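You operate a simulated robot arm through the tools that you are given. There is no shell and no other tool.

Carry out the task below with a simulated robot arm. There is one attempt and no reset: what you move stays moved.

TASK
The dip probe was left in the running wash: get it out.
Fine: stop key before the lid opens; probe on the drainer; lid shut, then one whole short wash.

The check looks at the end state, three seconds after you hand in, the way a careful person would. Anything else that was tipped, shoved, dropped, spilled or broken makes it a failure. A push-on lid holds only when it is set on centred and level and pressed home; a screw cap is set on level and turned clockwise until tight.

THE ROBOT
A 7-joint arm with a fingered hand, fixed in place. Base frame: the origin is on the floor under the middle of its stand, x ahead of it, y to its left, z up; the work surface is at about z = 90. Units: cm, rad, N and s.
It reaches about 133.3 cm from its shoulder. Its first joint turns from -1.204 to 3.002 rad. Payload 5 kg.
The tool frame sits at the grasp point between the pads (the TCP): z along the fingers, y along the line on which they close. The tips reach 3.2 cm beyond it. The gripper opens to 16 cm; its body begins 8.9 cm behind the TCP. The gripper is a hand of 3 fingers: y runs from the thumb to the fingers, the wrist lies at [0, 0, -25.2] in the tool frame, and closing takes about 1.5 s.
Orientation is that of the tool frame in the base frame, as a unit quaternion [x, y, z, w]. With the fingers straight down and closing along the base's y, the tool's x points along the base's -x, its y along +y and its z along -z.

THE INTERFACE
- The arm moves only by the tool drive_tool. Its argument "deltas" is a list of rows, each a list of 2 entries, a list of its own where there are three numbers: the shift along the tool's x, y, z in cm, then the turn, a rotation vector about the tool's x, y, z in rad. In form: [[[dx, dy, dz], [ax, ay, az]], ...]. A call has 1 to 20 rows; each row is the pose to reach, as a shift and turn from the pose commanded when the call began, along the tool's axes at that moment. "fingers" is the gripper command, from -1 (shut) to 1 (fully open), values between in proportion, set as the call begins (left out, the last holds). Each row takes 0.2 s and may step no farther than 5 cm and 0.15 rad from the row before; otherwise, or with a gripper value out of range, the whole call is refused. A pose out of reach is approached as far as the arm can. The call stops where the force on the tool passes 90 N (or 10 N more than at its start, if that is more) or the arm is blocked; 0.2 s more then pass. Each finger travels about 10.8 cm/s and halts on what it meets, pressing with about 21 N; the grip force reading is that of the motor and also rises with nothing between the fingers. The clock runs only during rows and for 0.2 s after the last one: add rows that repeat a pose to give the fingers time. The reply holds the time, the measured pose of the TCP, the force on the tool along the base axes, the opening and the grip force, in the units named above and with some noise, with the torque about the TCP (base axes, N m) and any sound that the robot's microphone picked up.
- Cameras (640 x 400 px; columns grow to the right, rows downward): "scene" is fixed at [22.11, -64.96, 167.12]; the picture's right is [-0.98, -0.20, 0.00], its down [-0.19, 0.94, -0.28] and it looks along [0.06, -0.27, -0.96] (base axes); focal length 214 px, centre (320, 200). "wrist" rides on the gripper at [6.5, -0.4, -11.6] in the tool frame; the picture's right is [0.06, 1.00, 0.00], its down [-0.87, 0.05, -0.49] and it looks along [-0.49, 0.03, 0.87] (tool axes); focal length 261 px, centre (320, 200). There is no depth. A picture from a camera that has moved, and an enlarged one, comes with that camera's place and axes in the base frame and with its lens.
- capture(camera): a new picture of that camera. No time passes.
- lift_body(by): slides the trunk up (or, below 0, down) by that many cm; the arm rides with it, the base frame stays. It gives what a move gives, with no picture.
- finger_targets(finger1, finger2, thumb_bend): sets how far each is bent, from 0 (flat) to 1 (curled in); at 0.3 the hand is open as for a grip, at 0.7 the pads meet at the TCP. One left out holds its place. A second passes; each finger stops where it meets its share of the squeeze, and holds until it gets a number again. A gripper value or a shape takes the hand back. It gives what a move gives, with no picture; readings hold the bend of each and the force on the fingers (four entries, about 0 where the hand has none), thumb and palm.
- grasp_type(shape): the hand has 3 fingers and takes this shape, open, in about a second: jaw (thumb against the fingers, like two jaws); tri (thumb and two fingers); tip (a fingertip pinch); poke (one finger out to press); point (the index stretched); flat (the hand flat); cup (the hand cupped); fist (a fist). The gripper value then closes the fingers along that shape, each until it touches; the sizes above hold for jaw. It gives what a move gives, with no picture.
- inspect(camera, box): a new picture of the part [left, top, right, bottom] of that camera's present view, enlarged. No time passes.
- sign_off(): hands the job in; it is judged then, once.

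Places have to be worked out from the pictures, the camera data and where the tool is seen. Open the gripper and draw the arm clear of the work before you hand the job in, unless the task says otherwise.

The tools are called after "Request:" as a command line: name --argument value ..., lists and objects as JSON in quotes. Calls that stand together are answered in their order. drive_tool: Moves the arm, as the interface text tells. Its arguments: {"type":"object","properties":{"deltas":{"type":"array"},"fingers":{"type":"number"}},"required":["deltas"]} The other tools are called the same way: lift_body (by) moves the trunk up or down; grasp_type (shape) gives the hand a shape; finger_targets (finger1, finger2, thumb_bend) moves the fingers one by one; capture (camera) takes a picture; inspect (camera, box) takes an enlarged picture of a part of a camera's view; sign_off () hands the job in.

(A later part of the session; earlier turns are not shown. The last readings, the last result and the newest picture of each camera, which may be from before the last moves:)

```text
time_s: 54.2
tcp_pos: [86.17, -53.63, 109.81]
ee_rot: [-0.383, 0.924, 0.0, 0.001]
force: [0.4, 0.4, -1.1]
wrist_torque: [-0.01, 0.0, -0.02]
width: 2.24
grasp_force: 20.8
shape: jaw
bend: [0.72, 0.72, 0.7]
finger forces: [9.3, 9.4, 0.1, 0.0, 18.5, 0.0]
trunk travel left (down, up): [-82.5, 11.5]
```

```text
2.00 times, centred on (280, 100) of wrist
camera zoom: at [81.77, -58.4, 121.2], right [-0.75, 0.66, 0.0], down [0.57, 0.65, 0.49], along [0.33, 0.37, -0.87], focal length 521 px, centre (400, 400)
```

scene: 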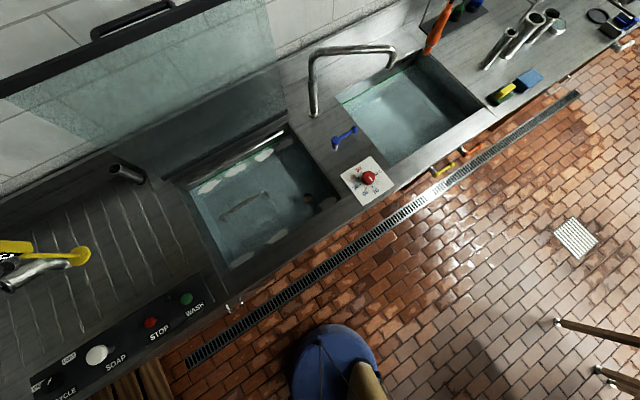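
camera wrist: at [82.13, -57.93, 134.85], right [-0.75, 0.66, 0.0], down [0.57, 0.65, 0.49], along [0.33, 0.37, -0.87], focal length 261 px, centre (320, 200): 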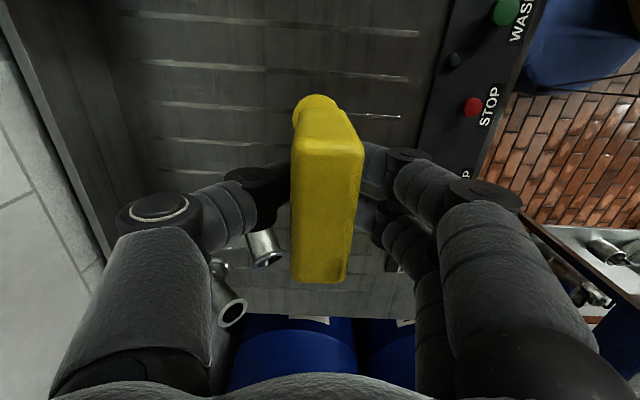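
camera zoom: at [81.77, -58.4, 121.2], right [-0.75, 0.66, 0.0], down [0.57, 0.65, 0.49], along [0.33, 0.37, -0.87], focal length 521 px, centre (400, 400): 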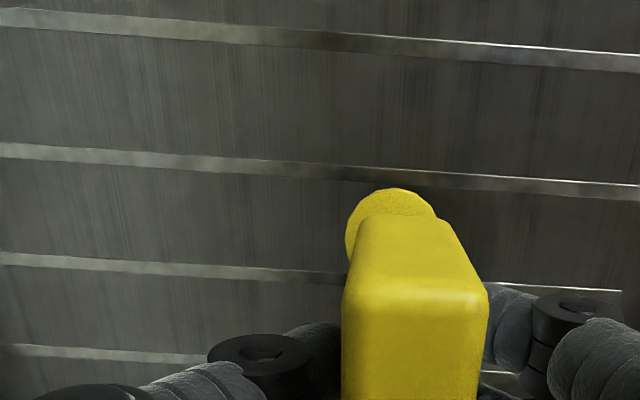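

The foot centre is at u ≈ 22.6 and the rib midpoint is at 23.0, so I'll shift 0.4 cm and lower gently in small steps until I feel contact.

Request:
drive_tool --deltas '[[[-0.4, 0, 0.5], [0, 0, 0]], [[-0.4, 0, 1.2], [0, 0, 0]], [[-0.4, 0, 1.8], [0, 0, 0]], [[-0.4, 0, 2.2], [0, 0, 0]], [[-0.4, 0, 2.5], [0, 0, 0]], [[-0.4, 0, 2.5], [0, 0, 0]]]'

Request:
inspect --camera "scene" --box '[60, 200, 160, 290]'

```text
time_s: 55.6
tcp_pos: [86.45, -53.38, 107.33]
ee_rot: [-0.382, 0.924, -0.001, 0.001]
force: [-0.4, -0.5, -1.3]
wrist_torque: [-0.01, -0.03, 0.03]
width: 2.25
grasp_force: 20.7
shape: jaw
bend: [0.72, 0.72, 0.7]
finger forces: [9.3, 9.4, 0.0, 0.0, 18.6, 0.1]
trunk travel left (down, up): [-82.5, 11.5]
```

```text
4.44 times, centred on (110, 245) of scene
camera zoom: at [22.11, -64.96, 167.12], right [-0.98, -0.2, 0.0], down [-0.19, 0.94, -0.28], along [0.06, -0.27, -0.96], focal length 953 px, centre (1253, 0)
```

zoom: 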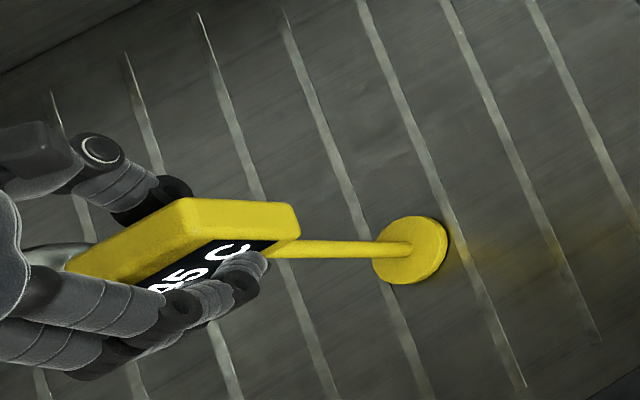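

Still hovering, with the foot visibly between two ribs. Continuing down in 0.3 cm steps.

Request:
drive_tool --deltas '[[[0, 0, 0.3], [0, 0, 0]], [[0, 0, 0.6], [0, 0, 0]], [[0, 0, 0.6], [0, 0, 0]]]'

Request:
drive_tool --deltas '[[[0, 0, 0.2], [0, 0, 0]], [[0, 0, 0.4], [0, 0, 0]], [[0, 0, 0.4], [0, 0, 0]]]'

```text
time_s: 56.4
tcp_pos: [86.48, -53.42, 107.09]
ee_rot: [-0.383, 0.924, -0.002, 0.003]
force: [3.5, -2.8, 24.4]
wrist_torque: [-0.11, -0.12, 0.01]
width: 2.42
grasp_force: 20.7
shape: jaw
bend: [0.73, 0.73, 0.71]
finger forces: [11.5, 11.3, 0.0, 0.0, 27.1, 0.1]
trunk travel left (down, up): [-82.5, 11.5]
```

```text
time_s: 57.2
tcp_pos: [86.22, -53.46, 106.02]
ee_rot: [-0.383, 0.924, 0.001, -0.003]
force: [3.3, 2.6, 14.6]
wrist_torque: [0.48, -0.35, 0.0]
width: 2.38
grasp_force: 21.6
shape: jaw
bend: [0.73, 0.73, 0.71]
finger forces: [9.8, 9.6, 0.0, 0.0, 19.6, 0.0]
trunk travel left (down, up): [-82.5, 11.5]
```

Contact came at z ≈ 107 and the second step slid the fingers down the head a little. I'll relieve the pressure by backing up slightly, then look.

Request:
drive_tool --deltas '[[[0, 0, -0.1], [0, 0, 0]], [[0, 0, -0.2], [0, 0, 0]], [[0, 0, -0.2], [0, 0, 0]]]'

Request:
inspect --camera "scene" --box '[60, 200, 160, 290]'

Request:
capture --camera "wrist"

```text
time_s: 58.0
tcp_pos: [86.39, -53.54, 106.56]
ee_rot: [-0.382, 0.924, 0.0, 0.001]
force: [0.2, 0.0, -0.7]
wrist_torque: [0.0, 0.03, 0.0]
width: 2.17
grasp_force: 21.3
shape: jaw
bend: [0.73, 0.73, 0.71]
finger forces: [8.1, 8.1, 0.1, 0.0, 16.2, 0.1]
trunk travel left (down, up): [-82.5, 11.5]
```

```text
4.44 times, centred on (110, 245) of scene
camera zoom: at [22.11, -64.96, 167.12], right [-0.98, -0.2, 0.0], down [-0.19, 0.94, -0.28], along [0.06, -0.27, -0.96], focal length 953 px, centre (1253, 0)
```

zoom: 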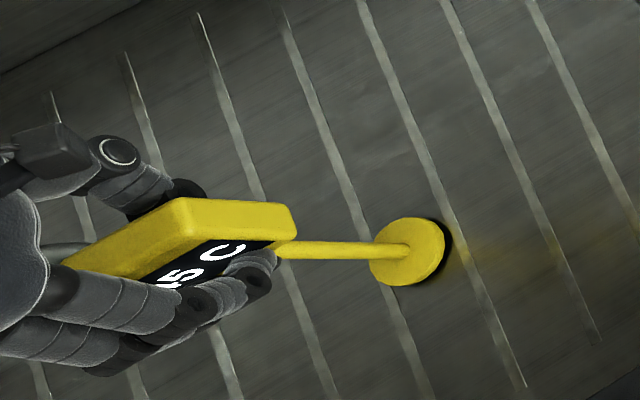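

```text
taken
camera wrist: at [82.08, -58.31, 118.0], right [-0.75, 0.66, 0.0], down [0.57, 0.65, 0.49], along [0.33, 0.37, -0.87], focal length 261 px, centre (320, 200)
```

wrist: 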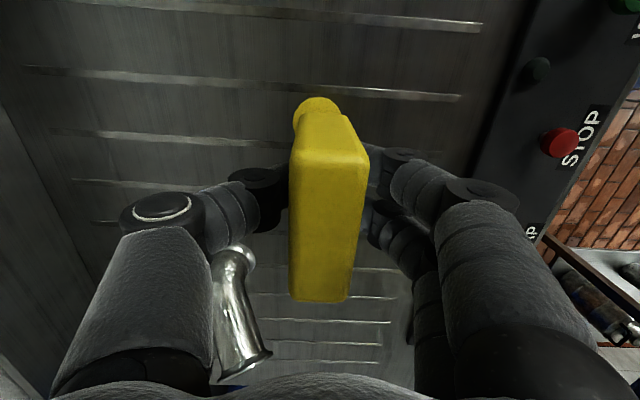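

The foot is hovering just above the surface with almost no load. I'll lower 0.2 cm for light contact before releasing.

Request:
drive_tool --deltas '[[[0, 0, 0.1], [0, 0, 0]], [[0, 0, 0.2], [0, 0, 0]], [[0, 0, 0.2], [0, 0, 0]]]'

```text
time_s: 58.8
tcp_pos: [86.54, -53.35, 106.28]
ee_rot: [-0.382, 0.924, -0.001, 0.001]
force: [-0.3, -0.4, -1.6]
wrist_torque: [0.0, 0.0, 0.0]
width: 2.13
grasp_force: 21.0
shape: jaw
bend: [0.73, 0.73, 0.71]
finger forces: [8.1, 8.2, 0.0, 0.0, 16.3, 0.1]
trunk travel left (down, up): [-82.5, 11.5]
```

Request:
drive_tool --deltas '[[[0, 0, 0.1], [0, 0, 0]], [[0, 0, 0.15], [0, 0, 0]], [[0, 0, 0.15], [0, 0, 0]]]'

Request:
inspect --camera "scene" --box '[60, 200, 160, 290]'

```text
time_s: 59.6
tcp_pos: [86.57, -53.47, 106.25]
ee_rot: [-0.383, 0.924, 0.0, 0.001]
force: [0.6, -0.7, 0.3]
wrist_torque: [-0.01, 0.0, 0.0]
width: 2.15
grasp_force: 20.8
shape: jaw
bend: [0.73, 0.73, 0.71]
finger forces: [8.1, 8.3, 0.0, 0.0, 16.4, 0.0]
trunk travel left (down, up): [-82.5, 11.5]
```

```text
4.44 times, centred on (110, 245) of scene
camera zoom: at [22.11, -64.96, 167.12], right [-0.98, -0.2, 0.0], down [-0.19, 0.94, -0.28], along [0.06, -0.27, -0.96], focal length 953 px, centre (1253, 0)
```

zoom: 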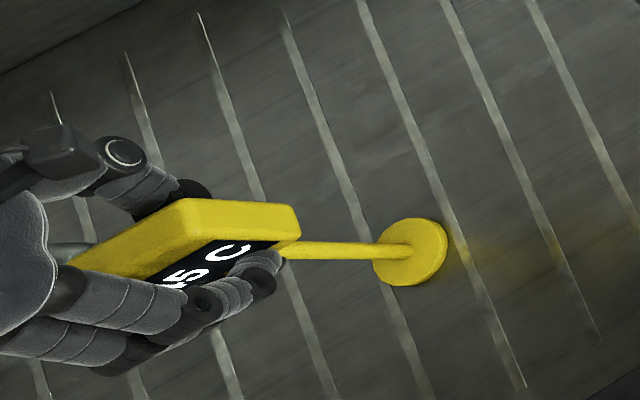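

The shadow gap is gone and the force changed from -1.6 to about 0, so the foot is standing. I'll open the fingers slightly and see whether it stays upright.

Request:
drive_tool --deltas '[[[0, 0, 0], [0, 0, 0]], [[0, 0, 0], [0, 0, 0]], [[0, 0, 0], [0, 0, 0]]]' --fingers -0.5

Request:
capture --camera "wrist"

Request:
inspect --camera "scene" --box '[60, 200, 160, 290]'

```text
time_s: 60.4
tcp_pos: [86.45, -53.49, 106.32]
ee_rot: [-0.382, 0.924, -0.001, 0.001]
force: [0.7, -0.1, 0.0]
wrist_torque: [-0.02, 0.0, 0.02]
width: 3.97
grasp_force: 0.0
shape: jaw
bend: [0.73, 0.73, 0.7]
finger forces: [0.0, 0.0, 0.0, 0.0, 0.1, 0.0]
trunk travel left (down, up): [-82.5, 11.5]
```

```text
taken
camera wrist: at [82.08, -58.3, 117.65], right [-0.75, 0.66, 0.0], down [0.57, 0.65, 0.49], along [0.33, 0.37, -0.87], focal length 261 px, centre (320, 200)
```

wrist: 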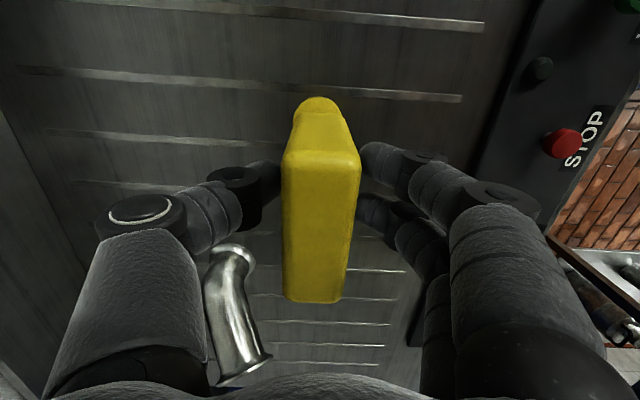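

```text
4.44 times, centred on (110, 245) of scene
camera zoom: at [22.11, -64.96, 167.12], right [-0.98, -0.2, 0.0], down [-0.19, 0.94, -0.28], along [0.06, -0.27, -0.96], focal length 953 px, centre (1253, 0)
```

zoom: 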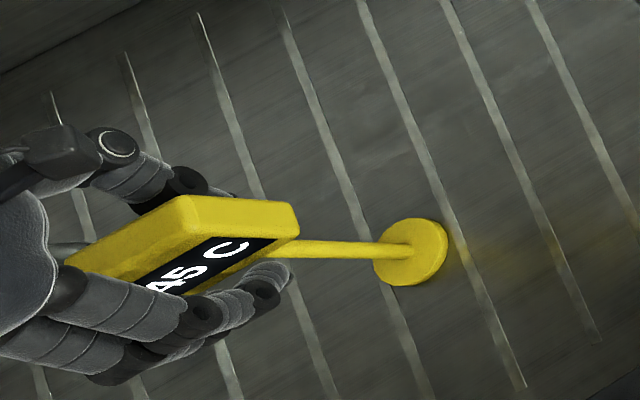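

It stands with no finger contact. I'll open wider and wait a moment to confirm it stays upright before lifting away.

Request:
drive_tool --deltas '[[[0, 0, 0], [0, 0, 0]], [[0, 0, 0], [0, 0, 0]], [[0, 0, 0], [0, 0, 0]], [[0, 0, 0], [0, 0, 0]], [[0, 0, 0], [0, 0, 0]]]' --fingers -0.1

Request:
capture --camera "wrist"

Request:
inspect --camera "scene" --box '[0, 180, 160, 300]'

```text
time_s: 61.6
tcp_pos: [86.58, -53.45, 106.17]
ee_rot: [-0.382, 0.924, -0.001, 0.002]
force: [-0.2, 0.1, -0.6]
wrist_torque: [0.0, -0.03, 0.01]
width: 7.15
grasp_force: 0.0
shape: jaw
bend: [0.73, 0.73, 0.7]
finger forces: [0.1, 0.1, 0.0, 0.0, 0.1, 0.0]
trunk travel left (down, up): [-82.5, 11.5]
```

```text
taken
camera wrist: at [82.09, -58.3, 117.65], right [-0.75, 0.66, 0.0], down [0.57, 0.65, 0.49], along [0.33, 0.37, -0.87], focal length 261 px, centre (320, 200)
```

wrist: 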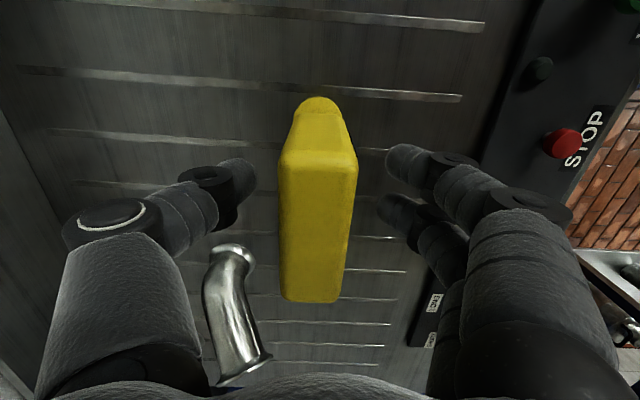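

```text
3.33 times, centred on (80, 240) of scene
camera zoom: at [22.11, -64.96, 167.12], right [-0.98, -0.2, 0.0], down [-0.19, 0.94, -0.28], along [0.06, -0.27, -0.96], focal length 715 px, centre (1120, 67)
```

zoom: 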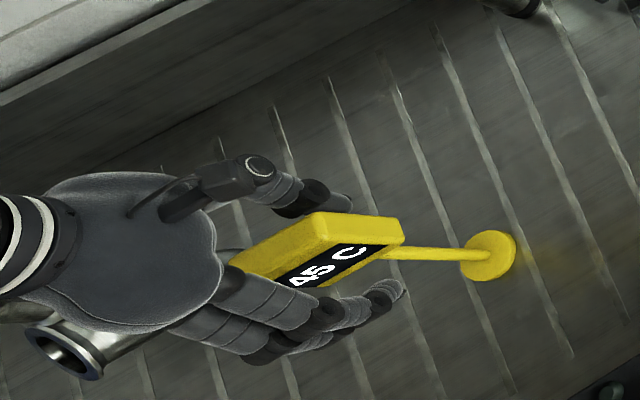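

It stands, though the head drifted very slightly towards the thumb. I'll wait another second with the fingers still around it to be sure it has settled.

Request:
drive_tool --deltas '[[[0, 0, 0], [0, 0, 0]], [[0, 0, 0], [0, 0, 0]], [[0, 0, 0], [0, 0, 0]], [[0, 0, 0], [0, 0, 0]], [[0, 0, 0], [0, 0, 0]], [[0, 0, 0], [0, 0, 0]], [[0, 0, 0], [0, 0, 0]], [[0, 0, 0], [0, 0, 0]], [[0, 0, 0], [0, 0, 0]], [[0, 0, 0], [0, 0, 0]]]'

Request:
capture --camera "wrist"

```text
time_s: 63.8
tcp_pos: [86.45, -53.56, 106.16]
ee_rot: [-0.383, 0.924, 0.0, 0.0]
force: [0.1, -0.4, -1.6]
wrist_torque: [0.01, 0.02, 0.0]
width: 7.12
grasp_force: 0.0
shape: jaw
bend: [0.73, 0.73, 0.7]
finger forces: [0.1, 0.0, 0.0, 0.0, 0.1, 0.0]
trunk travel left (down, up): [-82.5, 11.5]
```

```text
taken
camera wrist: at [82.09, -58.3, 117.65], right [-0.75, 0.66, 0.0], down [0.57, 0.65, 0.49], along [0.33, 0.37, -0.87], focal length 261 px, centre (320, 200)
```

wrist: 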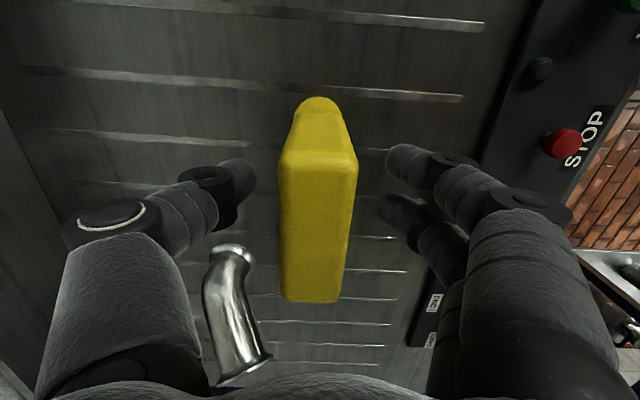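

It has settled. I'll lift the hand straight up and away from it.

Request:
drive_tool --deltas '[[[0, 0, -1.5], [0, 0, 0]], [[0, 0, -3.5], [0, 0, 0]], [[0, 0, -6], [0, 0, 0]], [[0, 0, -9], [0, 0, 0]], [[0, 0, -13], [0, 0, 0]], [[0, 0, -17], [0, 0, 0]], [[0, 0, -21], [0, 0, 0]], [[0, 0, -24], [0, 0, 0]], [[0, 0, -24], [0, 0, 0]]]'

Request:
capture --camera "wrist"

Request:
capture --camera "scene"

```text
time_s: 65.8
tcp_pos: [86.3, -53.6, 130.27]
ee_rot: [-0.383, 0.924, 0.0, 0.0]
force: [0.7, -0.3, 0.2]
wrist_torque: [0.04, 0.02, 0.03]
width: 7.13
grasp_force: 0.2
shape: jaw
bend: [0.73, 0.73, 0.7]
finger forces: [0.1, 0.0, 0.0, 0.1, 0.1, 0.0]
trunk travel left (down, up): [-82.5, 11.5]
```

```text
taken
camera wrist: at [81.92, -58.51, 141.69], right [-0.75, 0.66, 0.0], down [0.57, 0.65, 0.49], along [0.33, 0.37, -0.87], focal length 261 px, centre (320, 200)
```

wrist: 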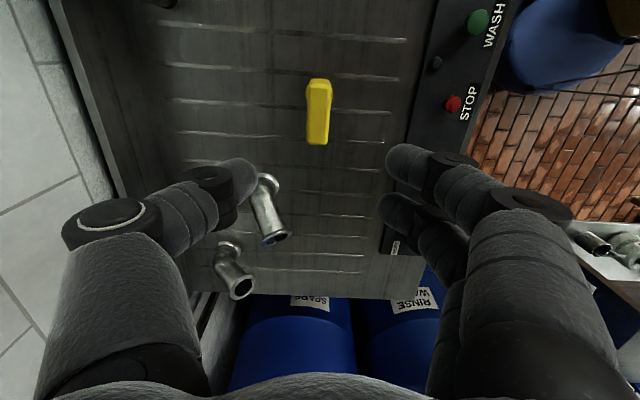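

```text
taken
```

scene: 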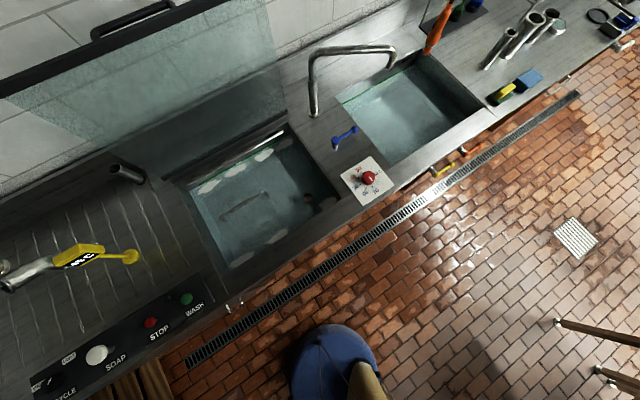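

The probe stands on the drainer. Next I'll go over to the CYCLE dial, moving towards the front first and then along the panel, to check its setting from directly above.

Request:
drive_tool --deltas '[[[0, 4.5, 0], [0, 0, 0]], [[0, 9, 0], [0, 0, 0]], [[-2, 13.5, 0], [0, 0, 0]], [[-5, 17, 1], [0, 0, 0]], [[-8.5, 20, 3], [0, 0, 0]], [[-12.5, 22, 5], [0, 0, 0]], [[-16.5, 23, 7], [0, 0, 0]], [[-20.5, 23, 9], [0, 0, 0]], [[-24.5, 23, 11], [0, 0, 0]], [[-27, 23, 13], [0, 0, 0]], [[-27, 23, 13], [0, 0, 0]]]'

Request:
capture --camera "wrist"

Request:
inspect --camera "scene" --box '[0, 200, 200, 400]'

```text
refused: row 5 steps farther than a row can; nothing moved
```

```text
taken
camera wrist: at [81.92, -58.51, 141.69], right [-0.75, 0.66, 0.0], down [0.57, 0.65, 0.49], along [0.33, 0.37, -0.87], focal length 261 px, centre (320, 200)
```

wrist: 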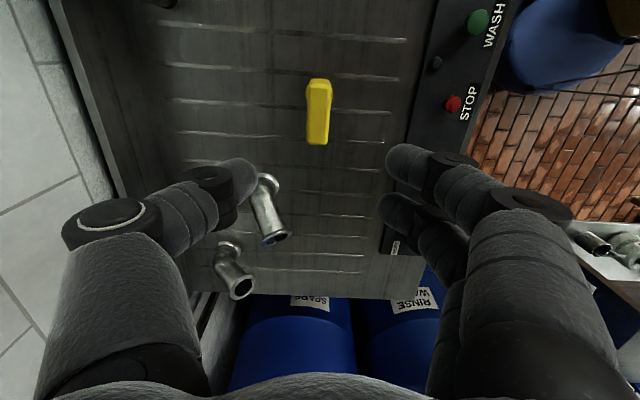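

```text
2.00 times, centred on (100, 300) of scene
camera zoom: at [22.11, -64.96, 167.12], right [-0.98, -0.2, 0.0], down [-0.19, 0.94, -0.28], along [0.06, -0.27, -0.96], focal length 429 px, centre (760, 0)
```

zoom: 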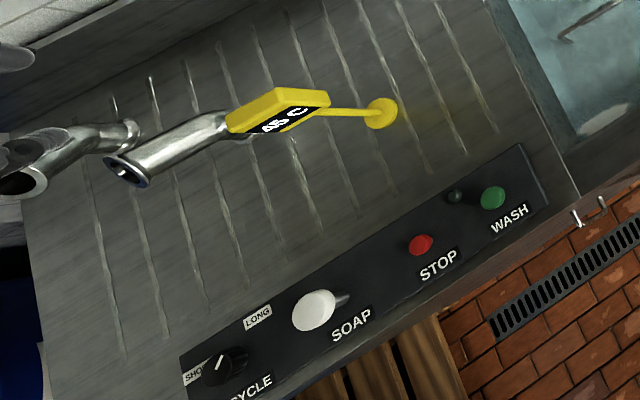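

One row stepped too far, so nothing moved. I'll repeat the path with smaller steps.

Request:
drive_tool --deltas '[[[0, 4, 0], [0, 0, 0]], [[0, 8, 0], [0, 0, 0]], [[0, 12, 0], [0, 0, 0]], [[-1.5, 16, 0.5], [0, 0, 0]], [[-4, 19.5, 1], [0, 0, 0]], [[-7, 22, 2], [0, 0, 0]], [[-11, 23, 3.5], [0, 0, 0]], [[-15, 23, 5], [0, 0, 0]], [[-19, 23, 7], [0, 0, 0]], [[-23, 23, 9], [0, 0, 0]], [[-26, 23, 11], [0, 0, 0]], [[-27, 23, 13], [0, 0, 0]], [[-27, 23, 13], [0, 0, 0]]]'

Request:
capture --camera "wrist"

Request:
capture --camera "scene"

```text
time_s: 68.6
tcp_pos: [83.85, -22.84, 118.82]
ee_rot: [-0.383, 0.924, 0.001, 0.003]
force: [0.4, 0.2, -0.6]
wrist_torque: [0.01, 0.02, 0.01]
width: 7.18
grasp_force: 0.1
shape: jaw
bend: [0.73, 0.73, 0.7]
finger forces: [0.0, 0.0, 0.0, 0.1, 0.1, 0.0]
out of reach, approached as far as the arm can: row 10, 11, 12, 13
trunk travel left (down, up): [-82.5, 11.5]
```

```text
taken
camera wrist: at [79.53, -27.75, 130.29], right [-0.75, 0.66, 0.0], down [0.57, 0.65, 0.5], along [0.33, 0.37, -0.87], focal length 261 px, centre (320, 200)
```

wrist: 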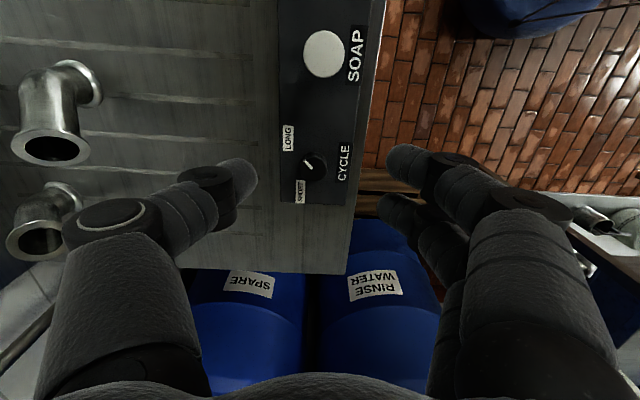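

```text
taken
```

scene: 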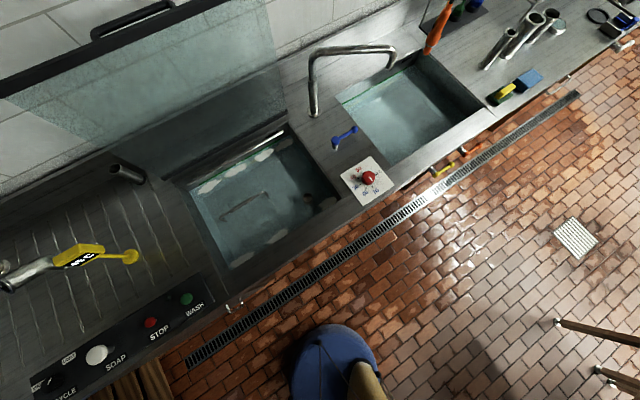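

I've reached a limit at u ≈ 43, but the dial is in view, so I'm zooming in on it.

Request:
inspect --camera "wrist" --box '[270, 110, 370, 215]'

Request:
inspect --camera "scene" --box '[20, 330, 120, 400]'

```text
3.81 times, centred on (320, 162) of wrist
camera zoom: at [79.53, -27.75, 130.29], right [-0.75, 0.66, 0.0], down [0.57, 0.65, 0.5], along [0.33, 0.37, -0.87], focal length 993 px, centre (320, 343)
```

zoom: 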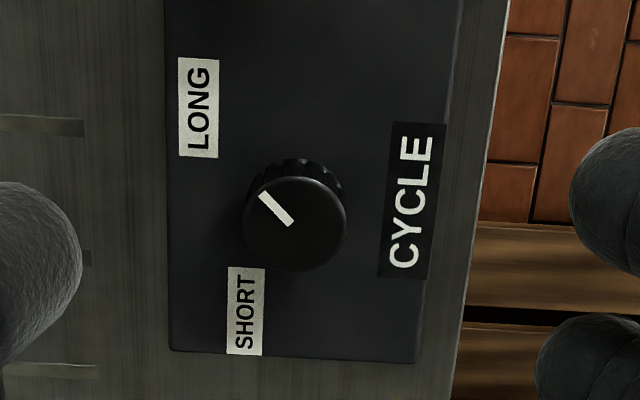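

```text
5.71 times, centred on (70, 365) of scene
camera zoom: at [22.11, -64.96, 167.12], right [-0.98, -0.2, 0.0], down [-0.19, 0.94, -0.28], along [0.06, -0.27, -0.96], focal length 1226 px, centre (1749, -743)
```

zoom: 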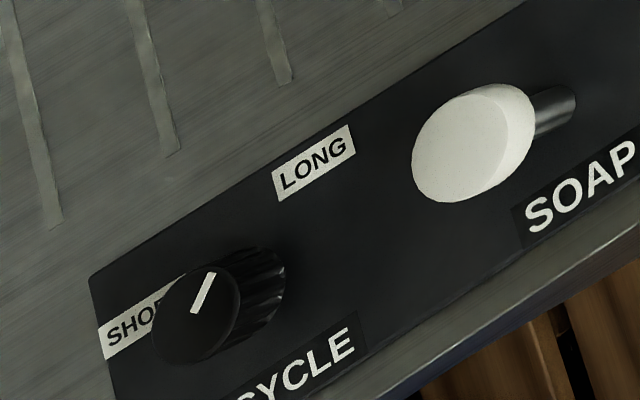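

The zoom confirms the CYCLE pointer is at LONG. I'll need to turn it about 100° counter-clockwise seen from above to SHORT, and the dial centre is near (90.7,-16.8). First I'll yaw the hand back so the reach and wrist range suit the turn.

Request:
drive_tool --deltas '[[[0, 0, 0], [0, 0, 0.13]], [[0, 0, 0], [0, 0, 0.26]], [[0, 0, 0], [0, 0, 0.39]], [[0, 0, 0], [0, 0, 0.52]], [[0, 0, 0], [0, 0, 0.65]], [[0, 0, 0], [0, 0, 0.785]], [[0, 0, 0], [0, 0, 0.785]]]'

Request:
capture --camera "wrist"

Request:
capture --camera "scene"

```text
time_s: 70.2
tcp_pos: [84.06, -22.9, 118.84]
ee_rot: [0.0, 1.0, 0.001, 0.002]
force: [0.1, -0.4, 0.6]
wrist_torque: [-0.02, 0.0, 0.01]
width: 7.18
grasp_force: 0.1
shape: jaw
bend: [0.73, 0.73, 0.7]
finger forces: [0.0, 0.0, 0.1, 0.0, 0.0, 0.0]
trunk travel left (down, up): [-82.5, 11.5]
```

```text
taken
camera wrist: at [77.44, -23.27, 130.29], right [-0.06, 1.0, 0.0], down [0.87, 0.05, 0.5], along [0.5, 0.03, -0.87], focal length 261 px, centre (320, 200)
```

wrist: 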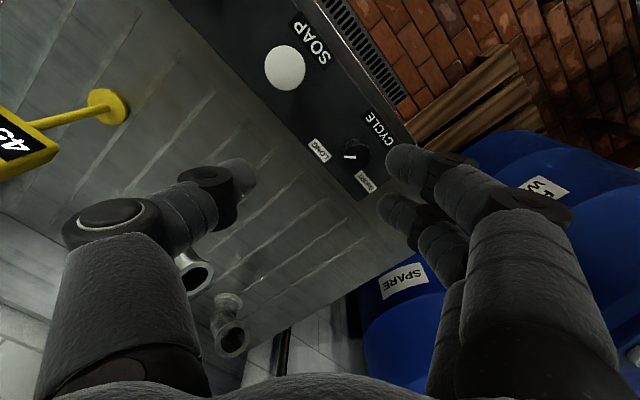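

```text
taken
```

scene: 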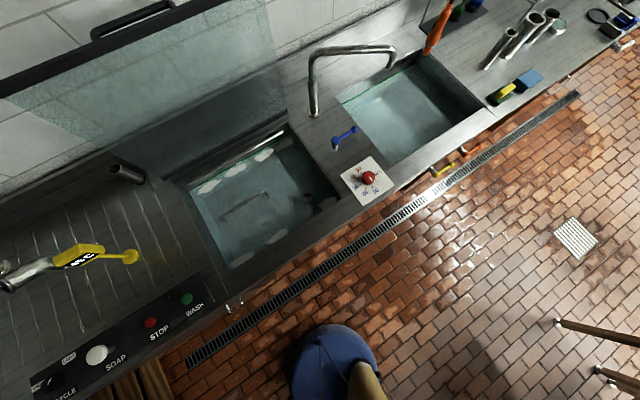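

The hand is at yaw 0 and the dial re-measures to (90.6,-17.1). I'll move above it while yawing a further -0.35 rad, leaving room for the counter-clockwise turn.

Request:
drive_tool --deltas '[[[-1.6, 1.5, 1], [0, 0, 0.09]], [[-3.2, 2.9, 3], [0, 0, 0.18]], [[-4.8, 4.4, 6], [0, 0, 0.27]], [[-6.5, 5.8, 9], [0, 0, 0.35]], [[-6.5, 5.8, 9], [0, 0, 0.35]]]'

Request:
capture --camera "wrist"

```text
time_s: 71.4
tcp_pos: [83.21, -23.98, 113.35]
ee_rot: [0.173, 0.985, 0.001, 0.001]
force: [0.2, 0.2, 0.2]
wrist_torque: [0.0, 0.03, 0.01]
width: 7.19
grasp_force: 0.1
shape: jaw
bend: [0.73, 0.73, 0.7]
finger forces: [0.0, 0.0, 0.1, 0.0, 0.0, 0.0]
out of reach, approached as far as the arm can: row 1, 2, 3, 4, 5
trunk travel left (down, up): [-82.5, 11.5]
```

```text
taken
camera wrist: at [76.93, -22.17, 124.89], right [0.28, 0.96, 0.0], down [0.83, -0.25, 0.5], along [0.48, -0.14, -0.87], focal length 261 px, centre (320, 200)
```

wrist: 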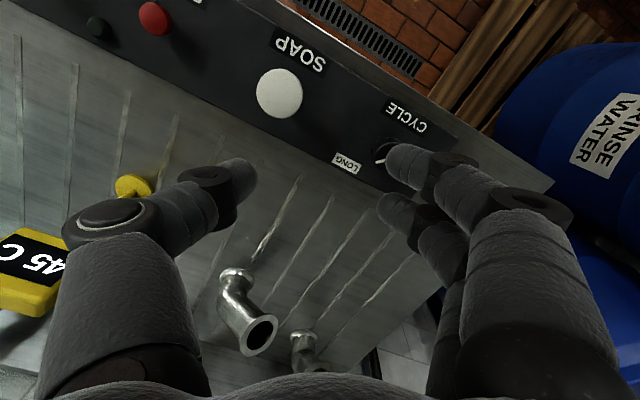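

The yaw reached -20° but the position stopped at a joint limit short of the dial. I'll try from a higher position first, raising about 15 cm and then moving outwards, to find a posture that reaches.

Request:
drive_tool --deltas '[[[0, 0, -4], [0, 0, -0.1]], [[0, 0, -8], [0, 0, -0.2]], [[0, 0, -12], [0, 0, -0.3]], [[0, 0, -15], [0, 0, -0.35]], [[0, 0, -15], [0, 0, -0.35]]]'

Request:
capture --camera "scene"

```text
time_s: 72.6
tcp_pos: [83.48, -24.07, 128.47]
ee_rot: [0.0, 1.0, 0.0, 0.0]
force: [0.2, 0.0, -0.6]
wrist_torque: [-0.01, 0.0, -0.03]
width: 7.15
grasp_force: 0.1
shape: jaw
bend: [0.73, 0.73, 0.7]
finger forces: [0.0, 0.0, 0.0, 0.1, 0.0, 0.0]
trunk travel left (down, up): [-82.5, 11.5]
```

```text
taken
```

scene: 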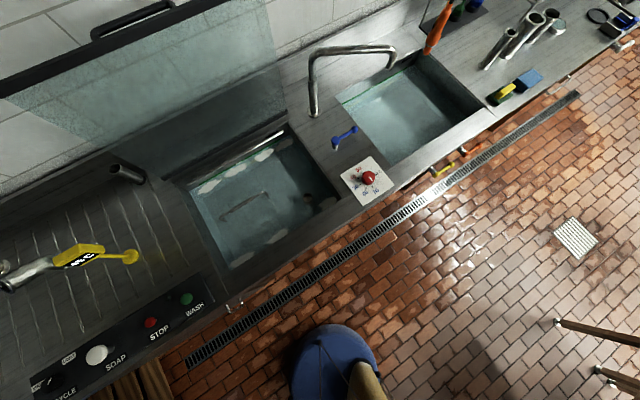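

Raising was fine. Now I'll try moving outwards to directly above the dial at this height.

Request:
drive_tool --deltas '[[[-2, 2, 0], [0, 0, 0]], [[-4, 4, 0], [0, 0, 0]], [[-6, 6, 0], [0, 0, 0]], [[-7.1, 7, 0], [0, 0, 0]], [[-7.1, 7, 0], [0, 0, 0]]]'

Request:
capture --camera "wrist"

```text
time_s: 73.8
tcp_pos: [84.16, -22.99, 127.3]
ee_rot: [-0.001, 1.0, 0.002, 0.003]
force: [0.4, 0.8, 0.4]
wrist_torque: [0.02, 0.05, 0.01]
width: 7.19
grasp_force: 0.0
shape: jaw
bend: [0.73, 0.73, 0.7]
finger forces: [0.0, 0.0, 0.0, 0.0, 0.2, 0.1]
out of reach, approached as far as the arm can: row 1, 2, 3, 4, 5
trunk travel left (down, up): [-82.5, 11.5]
```

```text
taken
camera wrist: at [77.55, -23.25, 138.65], right [-0.06, 1.0, 0.0], down [0.87, 0.05, 0.5], along [0.5, 0.03, -0.87], focal length 261 px, centre (320, 200)
```

wrist: 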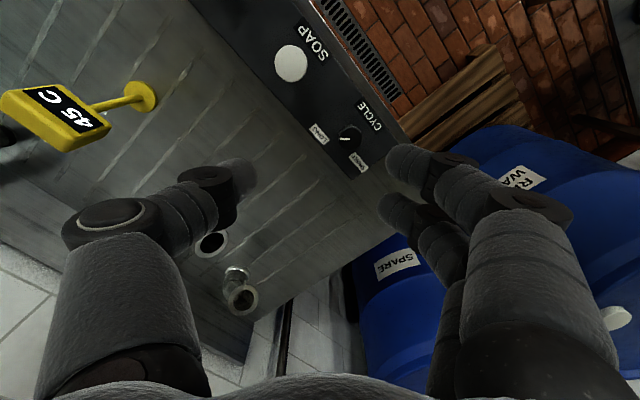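

The limit sits at the same xy whatever the height or yaw, so this arm posture can't reach the dial. The posture flipped while I was opening the lid, so closing the lid next should bring it back to the earlier one, and I can set the dial after that and before WASH. I'll head back towards the lid, high above everything.

Request:
drive_tool --deltas '[[[2.2, -3.7, 0], [0, 0, -0.08]], [[4.4, -7.4, 0], [0, 0, -0.16]], [[6.6, -11.1, 0], [0, 0, -0.24]], [[8.8, -14.8, 0], [0, 0, -0.32]], [[11, -18.5, 0], [0, 0, -0.4]], [[13.2, -22.2, 0], [0, 0, -0.48]], [[15.4, -25.9, 0], [0, 0, -0.56]], [[17.6, -29.6, 0], [0, 0, -0.64]], [[19.8, -33.3, 0], [0, 0, -0.72]], [[22, -37, 0], [0, 0, -0.785]], [[22, -37, 0], [0, 0, -0.785]]]' --fingers 0.5

Request:
capture --camera "scene"

```text
time_s: 76.2
tcp_pos: [62.18, -60.21, 126.98]
ee_rot: [-0.384, 0.923, -0.001, 0.001]
force: [-0.3, 0.3, 0.2]
wrist_torque: [-0.05, 0.0, -0.01]
width: 11.94
grasp_force: 0.1
shape: jaw
bend: [0.63, 0.63, 0.6]
finger forces: [0.0, 0.1, 0.0, 0.0, 0.0, 0.0]
trunk travel left (down, up): [-82.5, 11.5]
```

```text
taken
```

scene: 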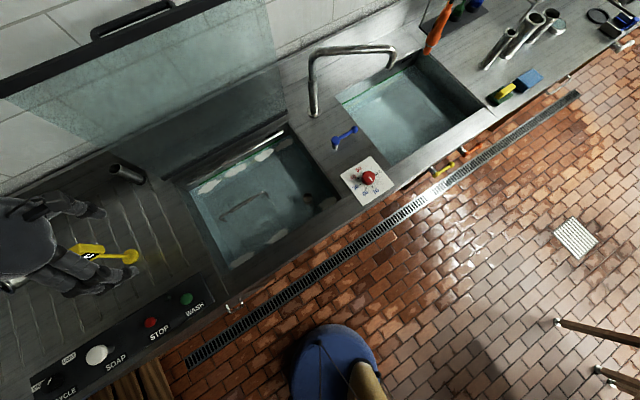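

Clear. Next I'll go in front of the upright lid at u=-25, v≈103.

Request:
drive_tool --deltas '[[[4, -2.4, 0], [0, 0, 0]], [[8, -4.8, 0], [0, 0, 0]], [[12, -7.2, 0], [0, 0, 0]], [[16, -9.6, 0], [0, 0, 0]], [[20, -12, 0], [0, 0, 0]], [[24, -14.4, 0], [0, 0, 0]], [[26.4, -16.5, 0], [0, 0, 0]], [[26.4, -16.5, 0], [0, 0, 0]]]'

Request:
capture --camera "wrist"

Request:
capture --camera "scene"

```text
time_s: 78.0
tcp_pos: [55.13, -90.59, 127.05]
ee_rot: [-0.384, 0.923, -0.001, 0.002]
force: [-0.2, 0.4, -0.3]
wrist_torque: [-0.02, -0.03, 0.04]
width: 11.96
grasp_force: 0.1
shape: jaw
bend: [0.63, 0.63, 0.6]
finger forces: [0.0, 0.0, 0.0, 0.0, 0.0, 0.0]
trunk travel left (down, up): [-82.5, 11.5]
```

```text
taken
camera wrist: at [50.73, -95.44, 138.47], right [-0.75, 0.66, 0.0], down [0.57, 0.65, 0.49], along [0.33, 0.37, -0.87], focal length 261 px, centre (320, 200)
```

wrist: 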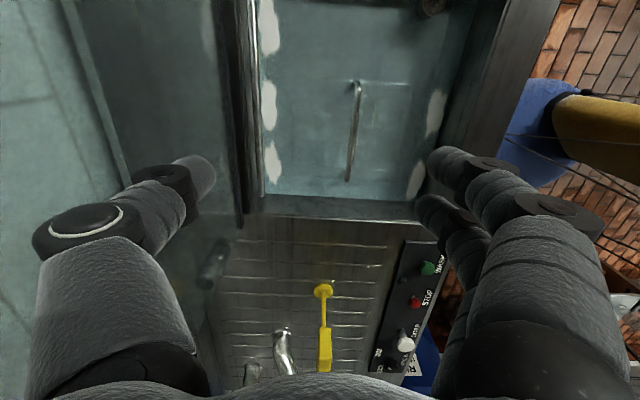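

```text
taken
```

scene: 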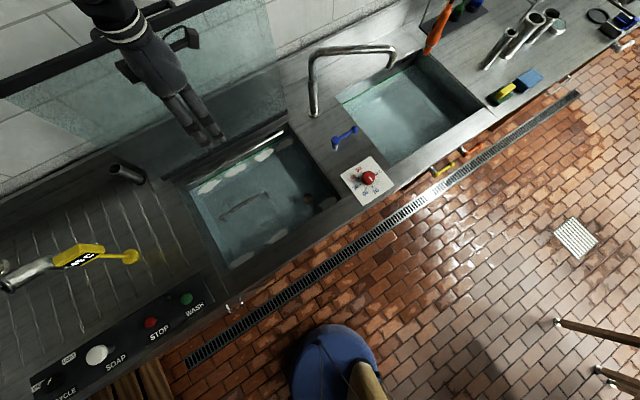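

I'm in front of the lid and the probe still stands. I'll rise above the lid's edge with a slight backward pitch, as when I left the handle.

Request:
drive_tool --deltas '[[[0, -0.8, -3.5], [-0.07, 0, 0]], [[0, -2.0, -7], [-0.14, 0, 0]], [[0, -3.8, -10.5], [-0.21, 0, 0]], [[0, -5.8, -13.5], [-0.28, 0, 0]], [[0, -8, -16], [-0.35, 0, 0]], [[0, -8, -16], [-0.35, 0, 0]]]'

Request:
capture --camera "wrist"

Request:
capture --camera "scene"

```text
time_s: 79.4
tcp_pos: [60.8, -96.21, 143.32]
ee_rot: [-0.378, 0.909, 0.16, -0.066]
force: [0.2, -0.3, -0.2]
wrist_torque: [-0.03, -0.04, 0.0]
width: 11.97
grasp_force: 0.0
shape: jaw
bend: [0.63, 0.63, 0.6]
finger forces: [0.1, 0.0, 0.0, 0.1, 0.0, 0.1]
trunk travel left (down, up): [-82.5, 11.5]
```

```text
taken
camera wrist: at [59.3, -103.83, 153.93], right [-0.71, 0.62, 0.34], down [0.7, 0.53, 0.48], along [0.12, 0.58, -0.81], focal length 261 px, centre (320, 200)
```

wrist: 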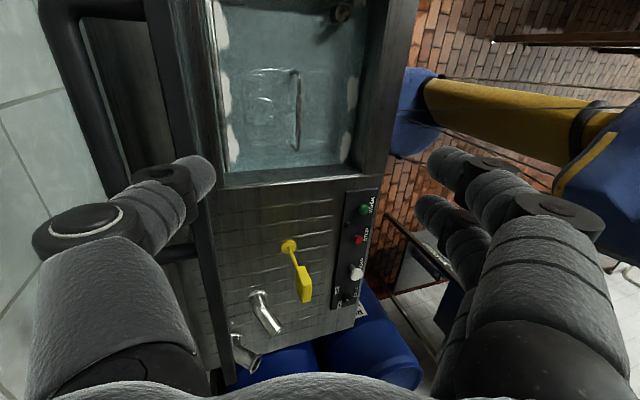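

```text
taken
```

scene: 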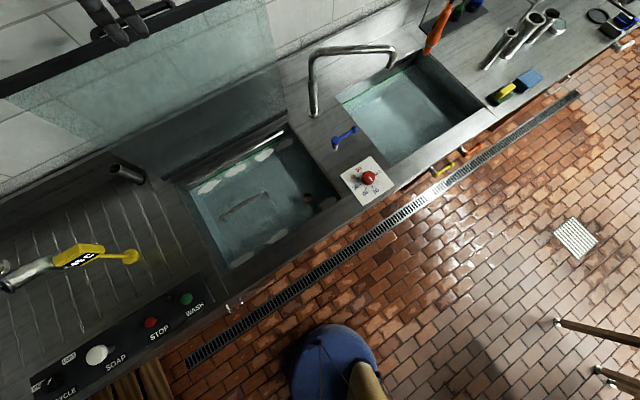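

Reached. The bar is at v ≈ 122.4 and the rail at v ≈ 117.5, both near z = 135. I'll move back over them so the thumb is behind the bar and the fingers in front of the lid, still above it.

Request:
drive_tool --deltas '[[[0, -2.8, -1.0], [0.08, 0, 0]], [[0, -5.6, -2.0], [0.17, 0, 0]], [[0, -8.4, -3.1], [0.25, 0, 0]], [[0, -8.4, -3.1], [0.25, 0, 0]]]'

Request:
capture --camera "wrist"

```text
time_s: 80.4
tcp_pos: [67.07, -102.5, 143.1]
ee_rot: [-0.382, 0.923, 0.046, -0.018]
force: [-0.3, 0.8, 0.3]
wrist_torque: [-0.02, 0.0, 0.03]
width: 11.96
grasp_force: 0.0
shape: jaw
bend: [0.63, 0.63, 0.6]
finger forces: [0.0, 0.0, 0.1, 0.0, 0.0, 0.0]
trunk travel left (down, up): [-82.5, 11.5]
```

```text
taken
camera wrist: at [63.52, -108.19, 154.42], right [-0.75, 0.66, 0.1], down [0.61, 0.62, 0.5], along [0.27, 0.43, -0.86], focal length 261 px, centre (320, 200)
```

wrist: 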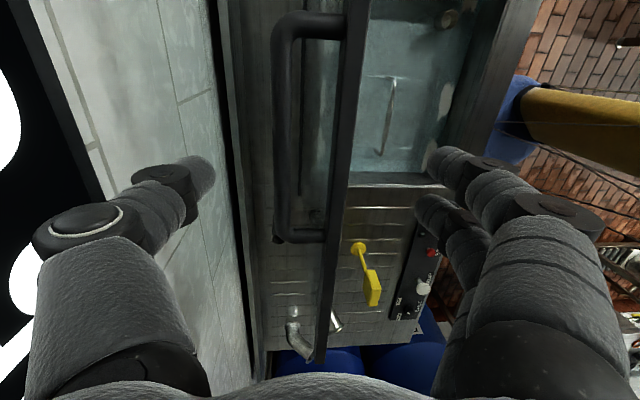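

The bar is between thumb and fingers, with the thumb about 2.5 cm behind it. I'll lower 5 cm so the thumb tip hooks behind the bar.

Request:
drive_tool --deltas '[[[0, -0.2, 2.0], [0, 0, 0]], [[0, -0.35, 3.5], [0, 0, 0]], [[0, -0.5, 5.0], [0, 0, 0]], [[0, -0.5, 5.0], [0, 0, 0]]]'

Request:
capture --camera "wrist"

```text
time_s: 81.4
tcp_pos: [67.06, -102.49, 137.96]
ee_rot: [-0.383, 0.923, 0.046, -0.018]
force: [0.0, -0.8, -0.4]
wrist_torque: [0.05, -0.02, -0.03]
width: 12.0
grasp_force: 0.1
shape: jaw
bend: [0.63, 0.63, 0.6]
finger forces: [0.0, 0.0, 0.1, 0.0, 0.1, 0.0]
trunk travel left (down, up): [-82.5, 11.5]
```

```text
taken
camera wrist: at [63.52, -108.18, 149.34], right [-0.75, 0.66, 0.1], down [0.61, 0.62, 0.5], along [0.27, 0.43, -0.86], focal length 261 px, centre (320, 200)
```

wrist: 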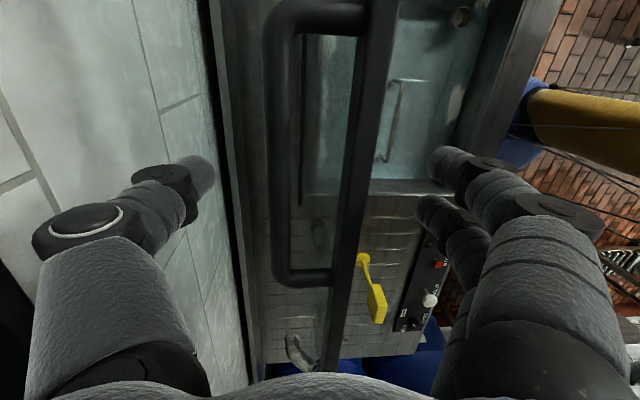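

The thumb tip is behind the bar. I'll narrow the cage around the bar to about 8.5 cm and pull the lid forward along its arc to about 75°, pitching as in the opening move.

Request:
drive_tool --deltas '[[[0, 0, 0], [0, 0, 0]], [[0, 0, 0], [0, 0, 0]], [[0, 0.18, 1.22], [0, 0, 0]], [[0, 1.6, 1.1], [-0.025, 0, 0]], [[0, 2.98, 0.97], [-0.05, 0, 0]], [[0, 5.13, 0.99], [-0.1, 0, 0]], [[0, 6.89, 1.06], [-0.15, 0, 0]], [[0, 8.62, 1.24], [-0.2, 0, 0]], [[0, 10.34, 1.5], [-0.25, 0, 0]], [[0, 12.05, 1.85], [-0.3, 0, 0]], [[0, 12.05, 1.85], [-0.3, 0, 0]]]' --fingers 0.06

Request:
capture --camera "wrist"

Request:
capture --camera "scene"

```text
time_s: 83.8
tcp_pos: [58.43, -93.84, 137.41]
ee_rot: [-0.375, 0.906, 0.184, -0.075]
force: [-0.1, 0.6, 0.2]
wrist_torque: [-0.02, 0.01, 0.01]
width: 8.61
grasp_force: 0.1
shape: jaw
bend: [0.72, 0.72, 0.7]
finger forces: [0.0, 0.1, 0.0, 0.0, 0.3, 0.1]
trunk travel left (down, up): [-82.5, 11.5]
```

```text
taken
camera wrist: at [57.28, -101.93, 147.71], right [-0.69, 0.61, 0.39], down [0.71, 0.51, 0.47], along [0.09, 0.61, -0.79], focal length 261 px, centre (320, 200)
```

wrist: 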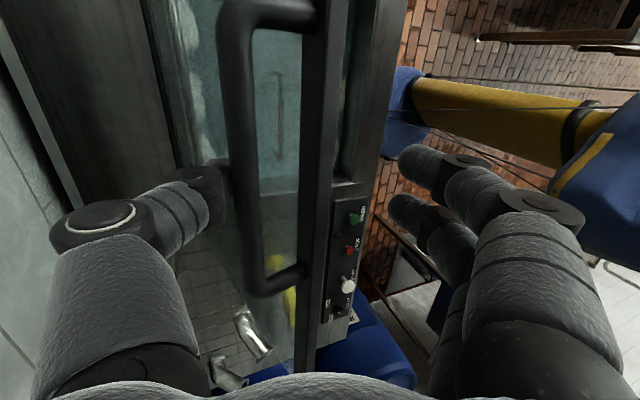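

```text
taken
```

scene: 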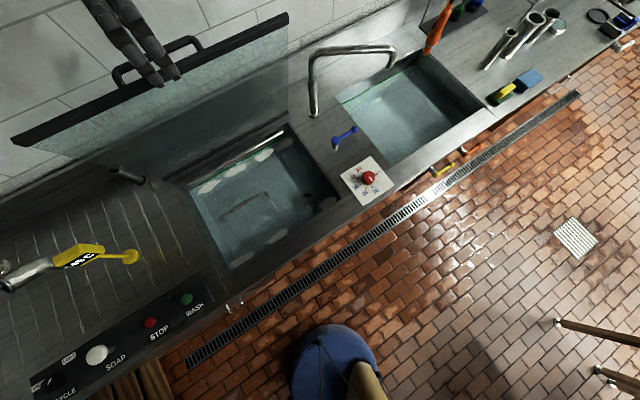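

The lid follows the thumb with almost no load. I'll continue down the arc to about 45°.

Request:
drive_tool --deltas '[[[0, 1.5, 1.0], [-0.02, 0, 0]], [[0, 3.01, 2.05], [-0.04, 0, 0]], [[0, 4.43, 3.2], [-0.055, 0, 0]], [[0, 5.82, 4.41], [-0.07, 0, 0]], [[0, 7.17, 5.7], [-0.075, 0, 0]], [[0, 8.48, 7.06], [-0.08, 0, 0]], [[0, 9.75, 8.5], [-0.07, 0, 0]], [[0, 10.95, 10.03], [-0.06, 0, 0]], [[0, 12.1, 11.6], [-0.045, 0, 0]], [[0, 13.18, 13.21], [-0.03, 0, 0]], [[0, 14.2, 14.9], [-0.01, 0, 0]], [[0, 15.16, 16.61], [0.01, 0, 0]], [[0, 15.16, 16.61], [0.01, 0, 0]]]'

Request:
capture --camera "wrist"

Request:
capture --camera "scene"

```text
time_s: 86.6
tcp_pos: [52.15, -87.09, 129.11]
ee_rot: [-0.36, 0.915, 0.175, -0.041]
force: [0.8, -0.3, -0.1]
wrist_torque: [0.01, 0.01, 0.01]
width: 8.49
grasp_force: 0.1
shape: jaw
bend: [0.72, 0.72, 0.7]
finger forces: [0.1, 0.0, 0.1, 0.0, 0.0, 0.1]
out of reach, approached as far as the arm can: row 8, 9, 10, 11, 12, 13
trunk travel left (down, up): [-82.5, 11.5]
```

```text
taken
camera wrist: at [49.86, -95.15, 139.36], right [-0.69, 0.64, 0.35], down [0.7, 0.48, 0.52], along [0.17, 0.61, -0.78], focal length 261 px, centre (320, 200)
```

wrist: 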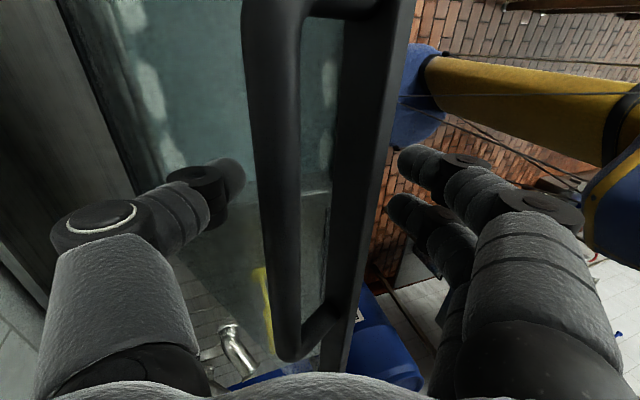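

```text
taken
```

scene: 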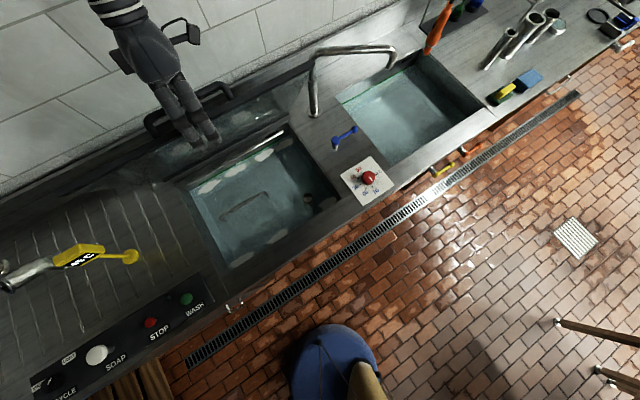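

The lid stopped at about 63° because the wrist reached its bend limit in this posture (hand too high relative to the shoulder). The lid holds itself. Raising the trunk lifts the shoulder and draws the open hand straight up off the bar, which should give more wrist range, so I'll do that.

Request:
lift_body --by 11

Request:
capture --camera "wrist"

Request:
capture --camera "scene"

```text
time_s: 88.0
tcp_pos: [52.09, -87.16, 140.06]
ee_rot: [-0.361, 0.915, 0.175, -0.039]
force: [-0.7, -1.5, 0.1]
wrist_torque: [0.02, 0.0, -0.04]
width: 8.54
grasp_force: 0.1
shape: jaw
bend: [0.72, 0.72, 0.7]
finger forces: [0.0, 0.0, 0.0, 0.1, 0.1, 0.0]
trunk travel left (down, up): [-93.5, 0.5]
```

```text
taken
camera wrist: at [49.78, -95.18, 150.38], right [-0.69, 0.64, 0.35], down [0.7, 0.48, 0.53], along [0.17, 0.61, -0.78], focal length 261 px, centre (320, 200)
```

wrist: 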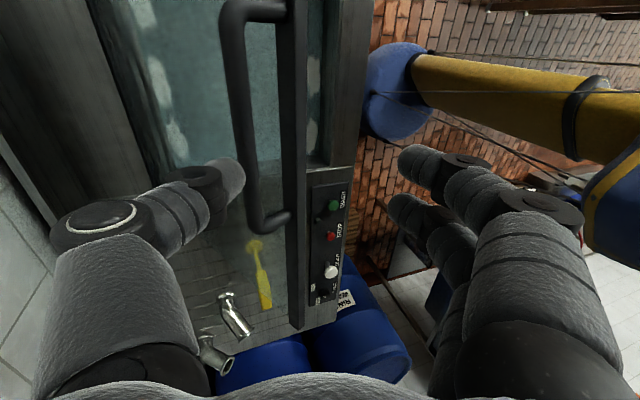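

```text
taken
```

scene: 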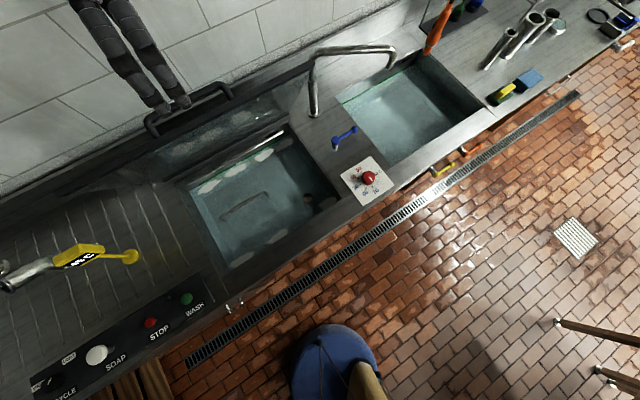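

The lid sits at about 62° with the bar at v≈100.4, z≈131.6. I'll level the hand (pitch 0) above the bar to see whether the higher shoulder now allows it.

Request:
drive_tool --deltas '[[[0, 0.5, -0.3], [0.118, 0.02, -0.011]], [[0, 1.0, -0.7], [0.236, 0.041, -0.022]], [[0, 1.56, -1.0], [0.355, 0.062, -0.034]], [[0, 1.56, -1.0], [0.355, 0.062, -0.034]]]'

Request:
capture --camera "wrist"

```text
time_s: 89.0
tcp_pos: [51.44, -86.61, 141.57]
ee_rot: [-0.383, 0.924, 0.001, -0.001]
force: [0.7, -0.5, -1.3]
wrist_torque: [0.03, 0.01, 0.04]
width: 8.5
grasp_force: 0.1
shape: jaw
bend: [0.72, 0.72, 0.7]
finger forces: [0.0, 0.1, 0.1, 0.1, 0.0, 0.0]
out of reach, approached as far as the arm can: row 1, 2
trunk travel left (down, up): [-93.5, 0.5]
```

```text
taken
camera wrist: at [47.05, -91.43, 152.98], right [-0.75, 0.66, 0.0], down [0.58, 0.65, 0.49], along [0.32, 0.37, -0.87], focal length 261 px, centre (320, 200)
```

wrist: 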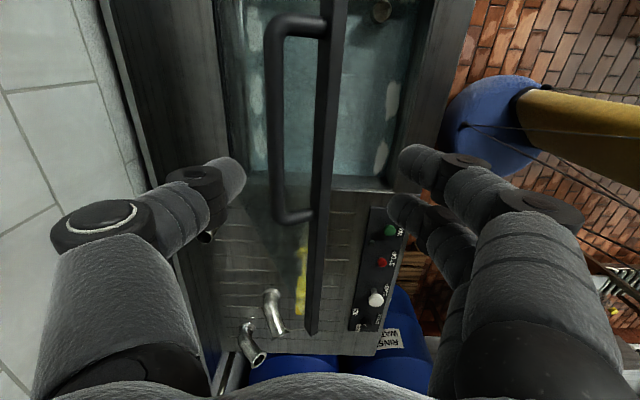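

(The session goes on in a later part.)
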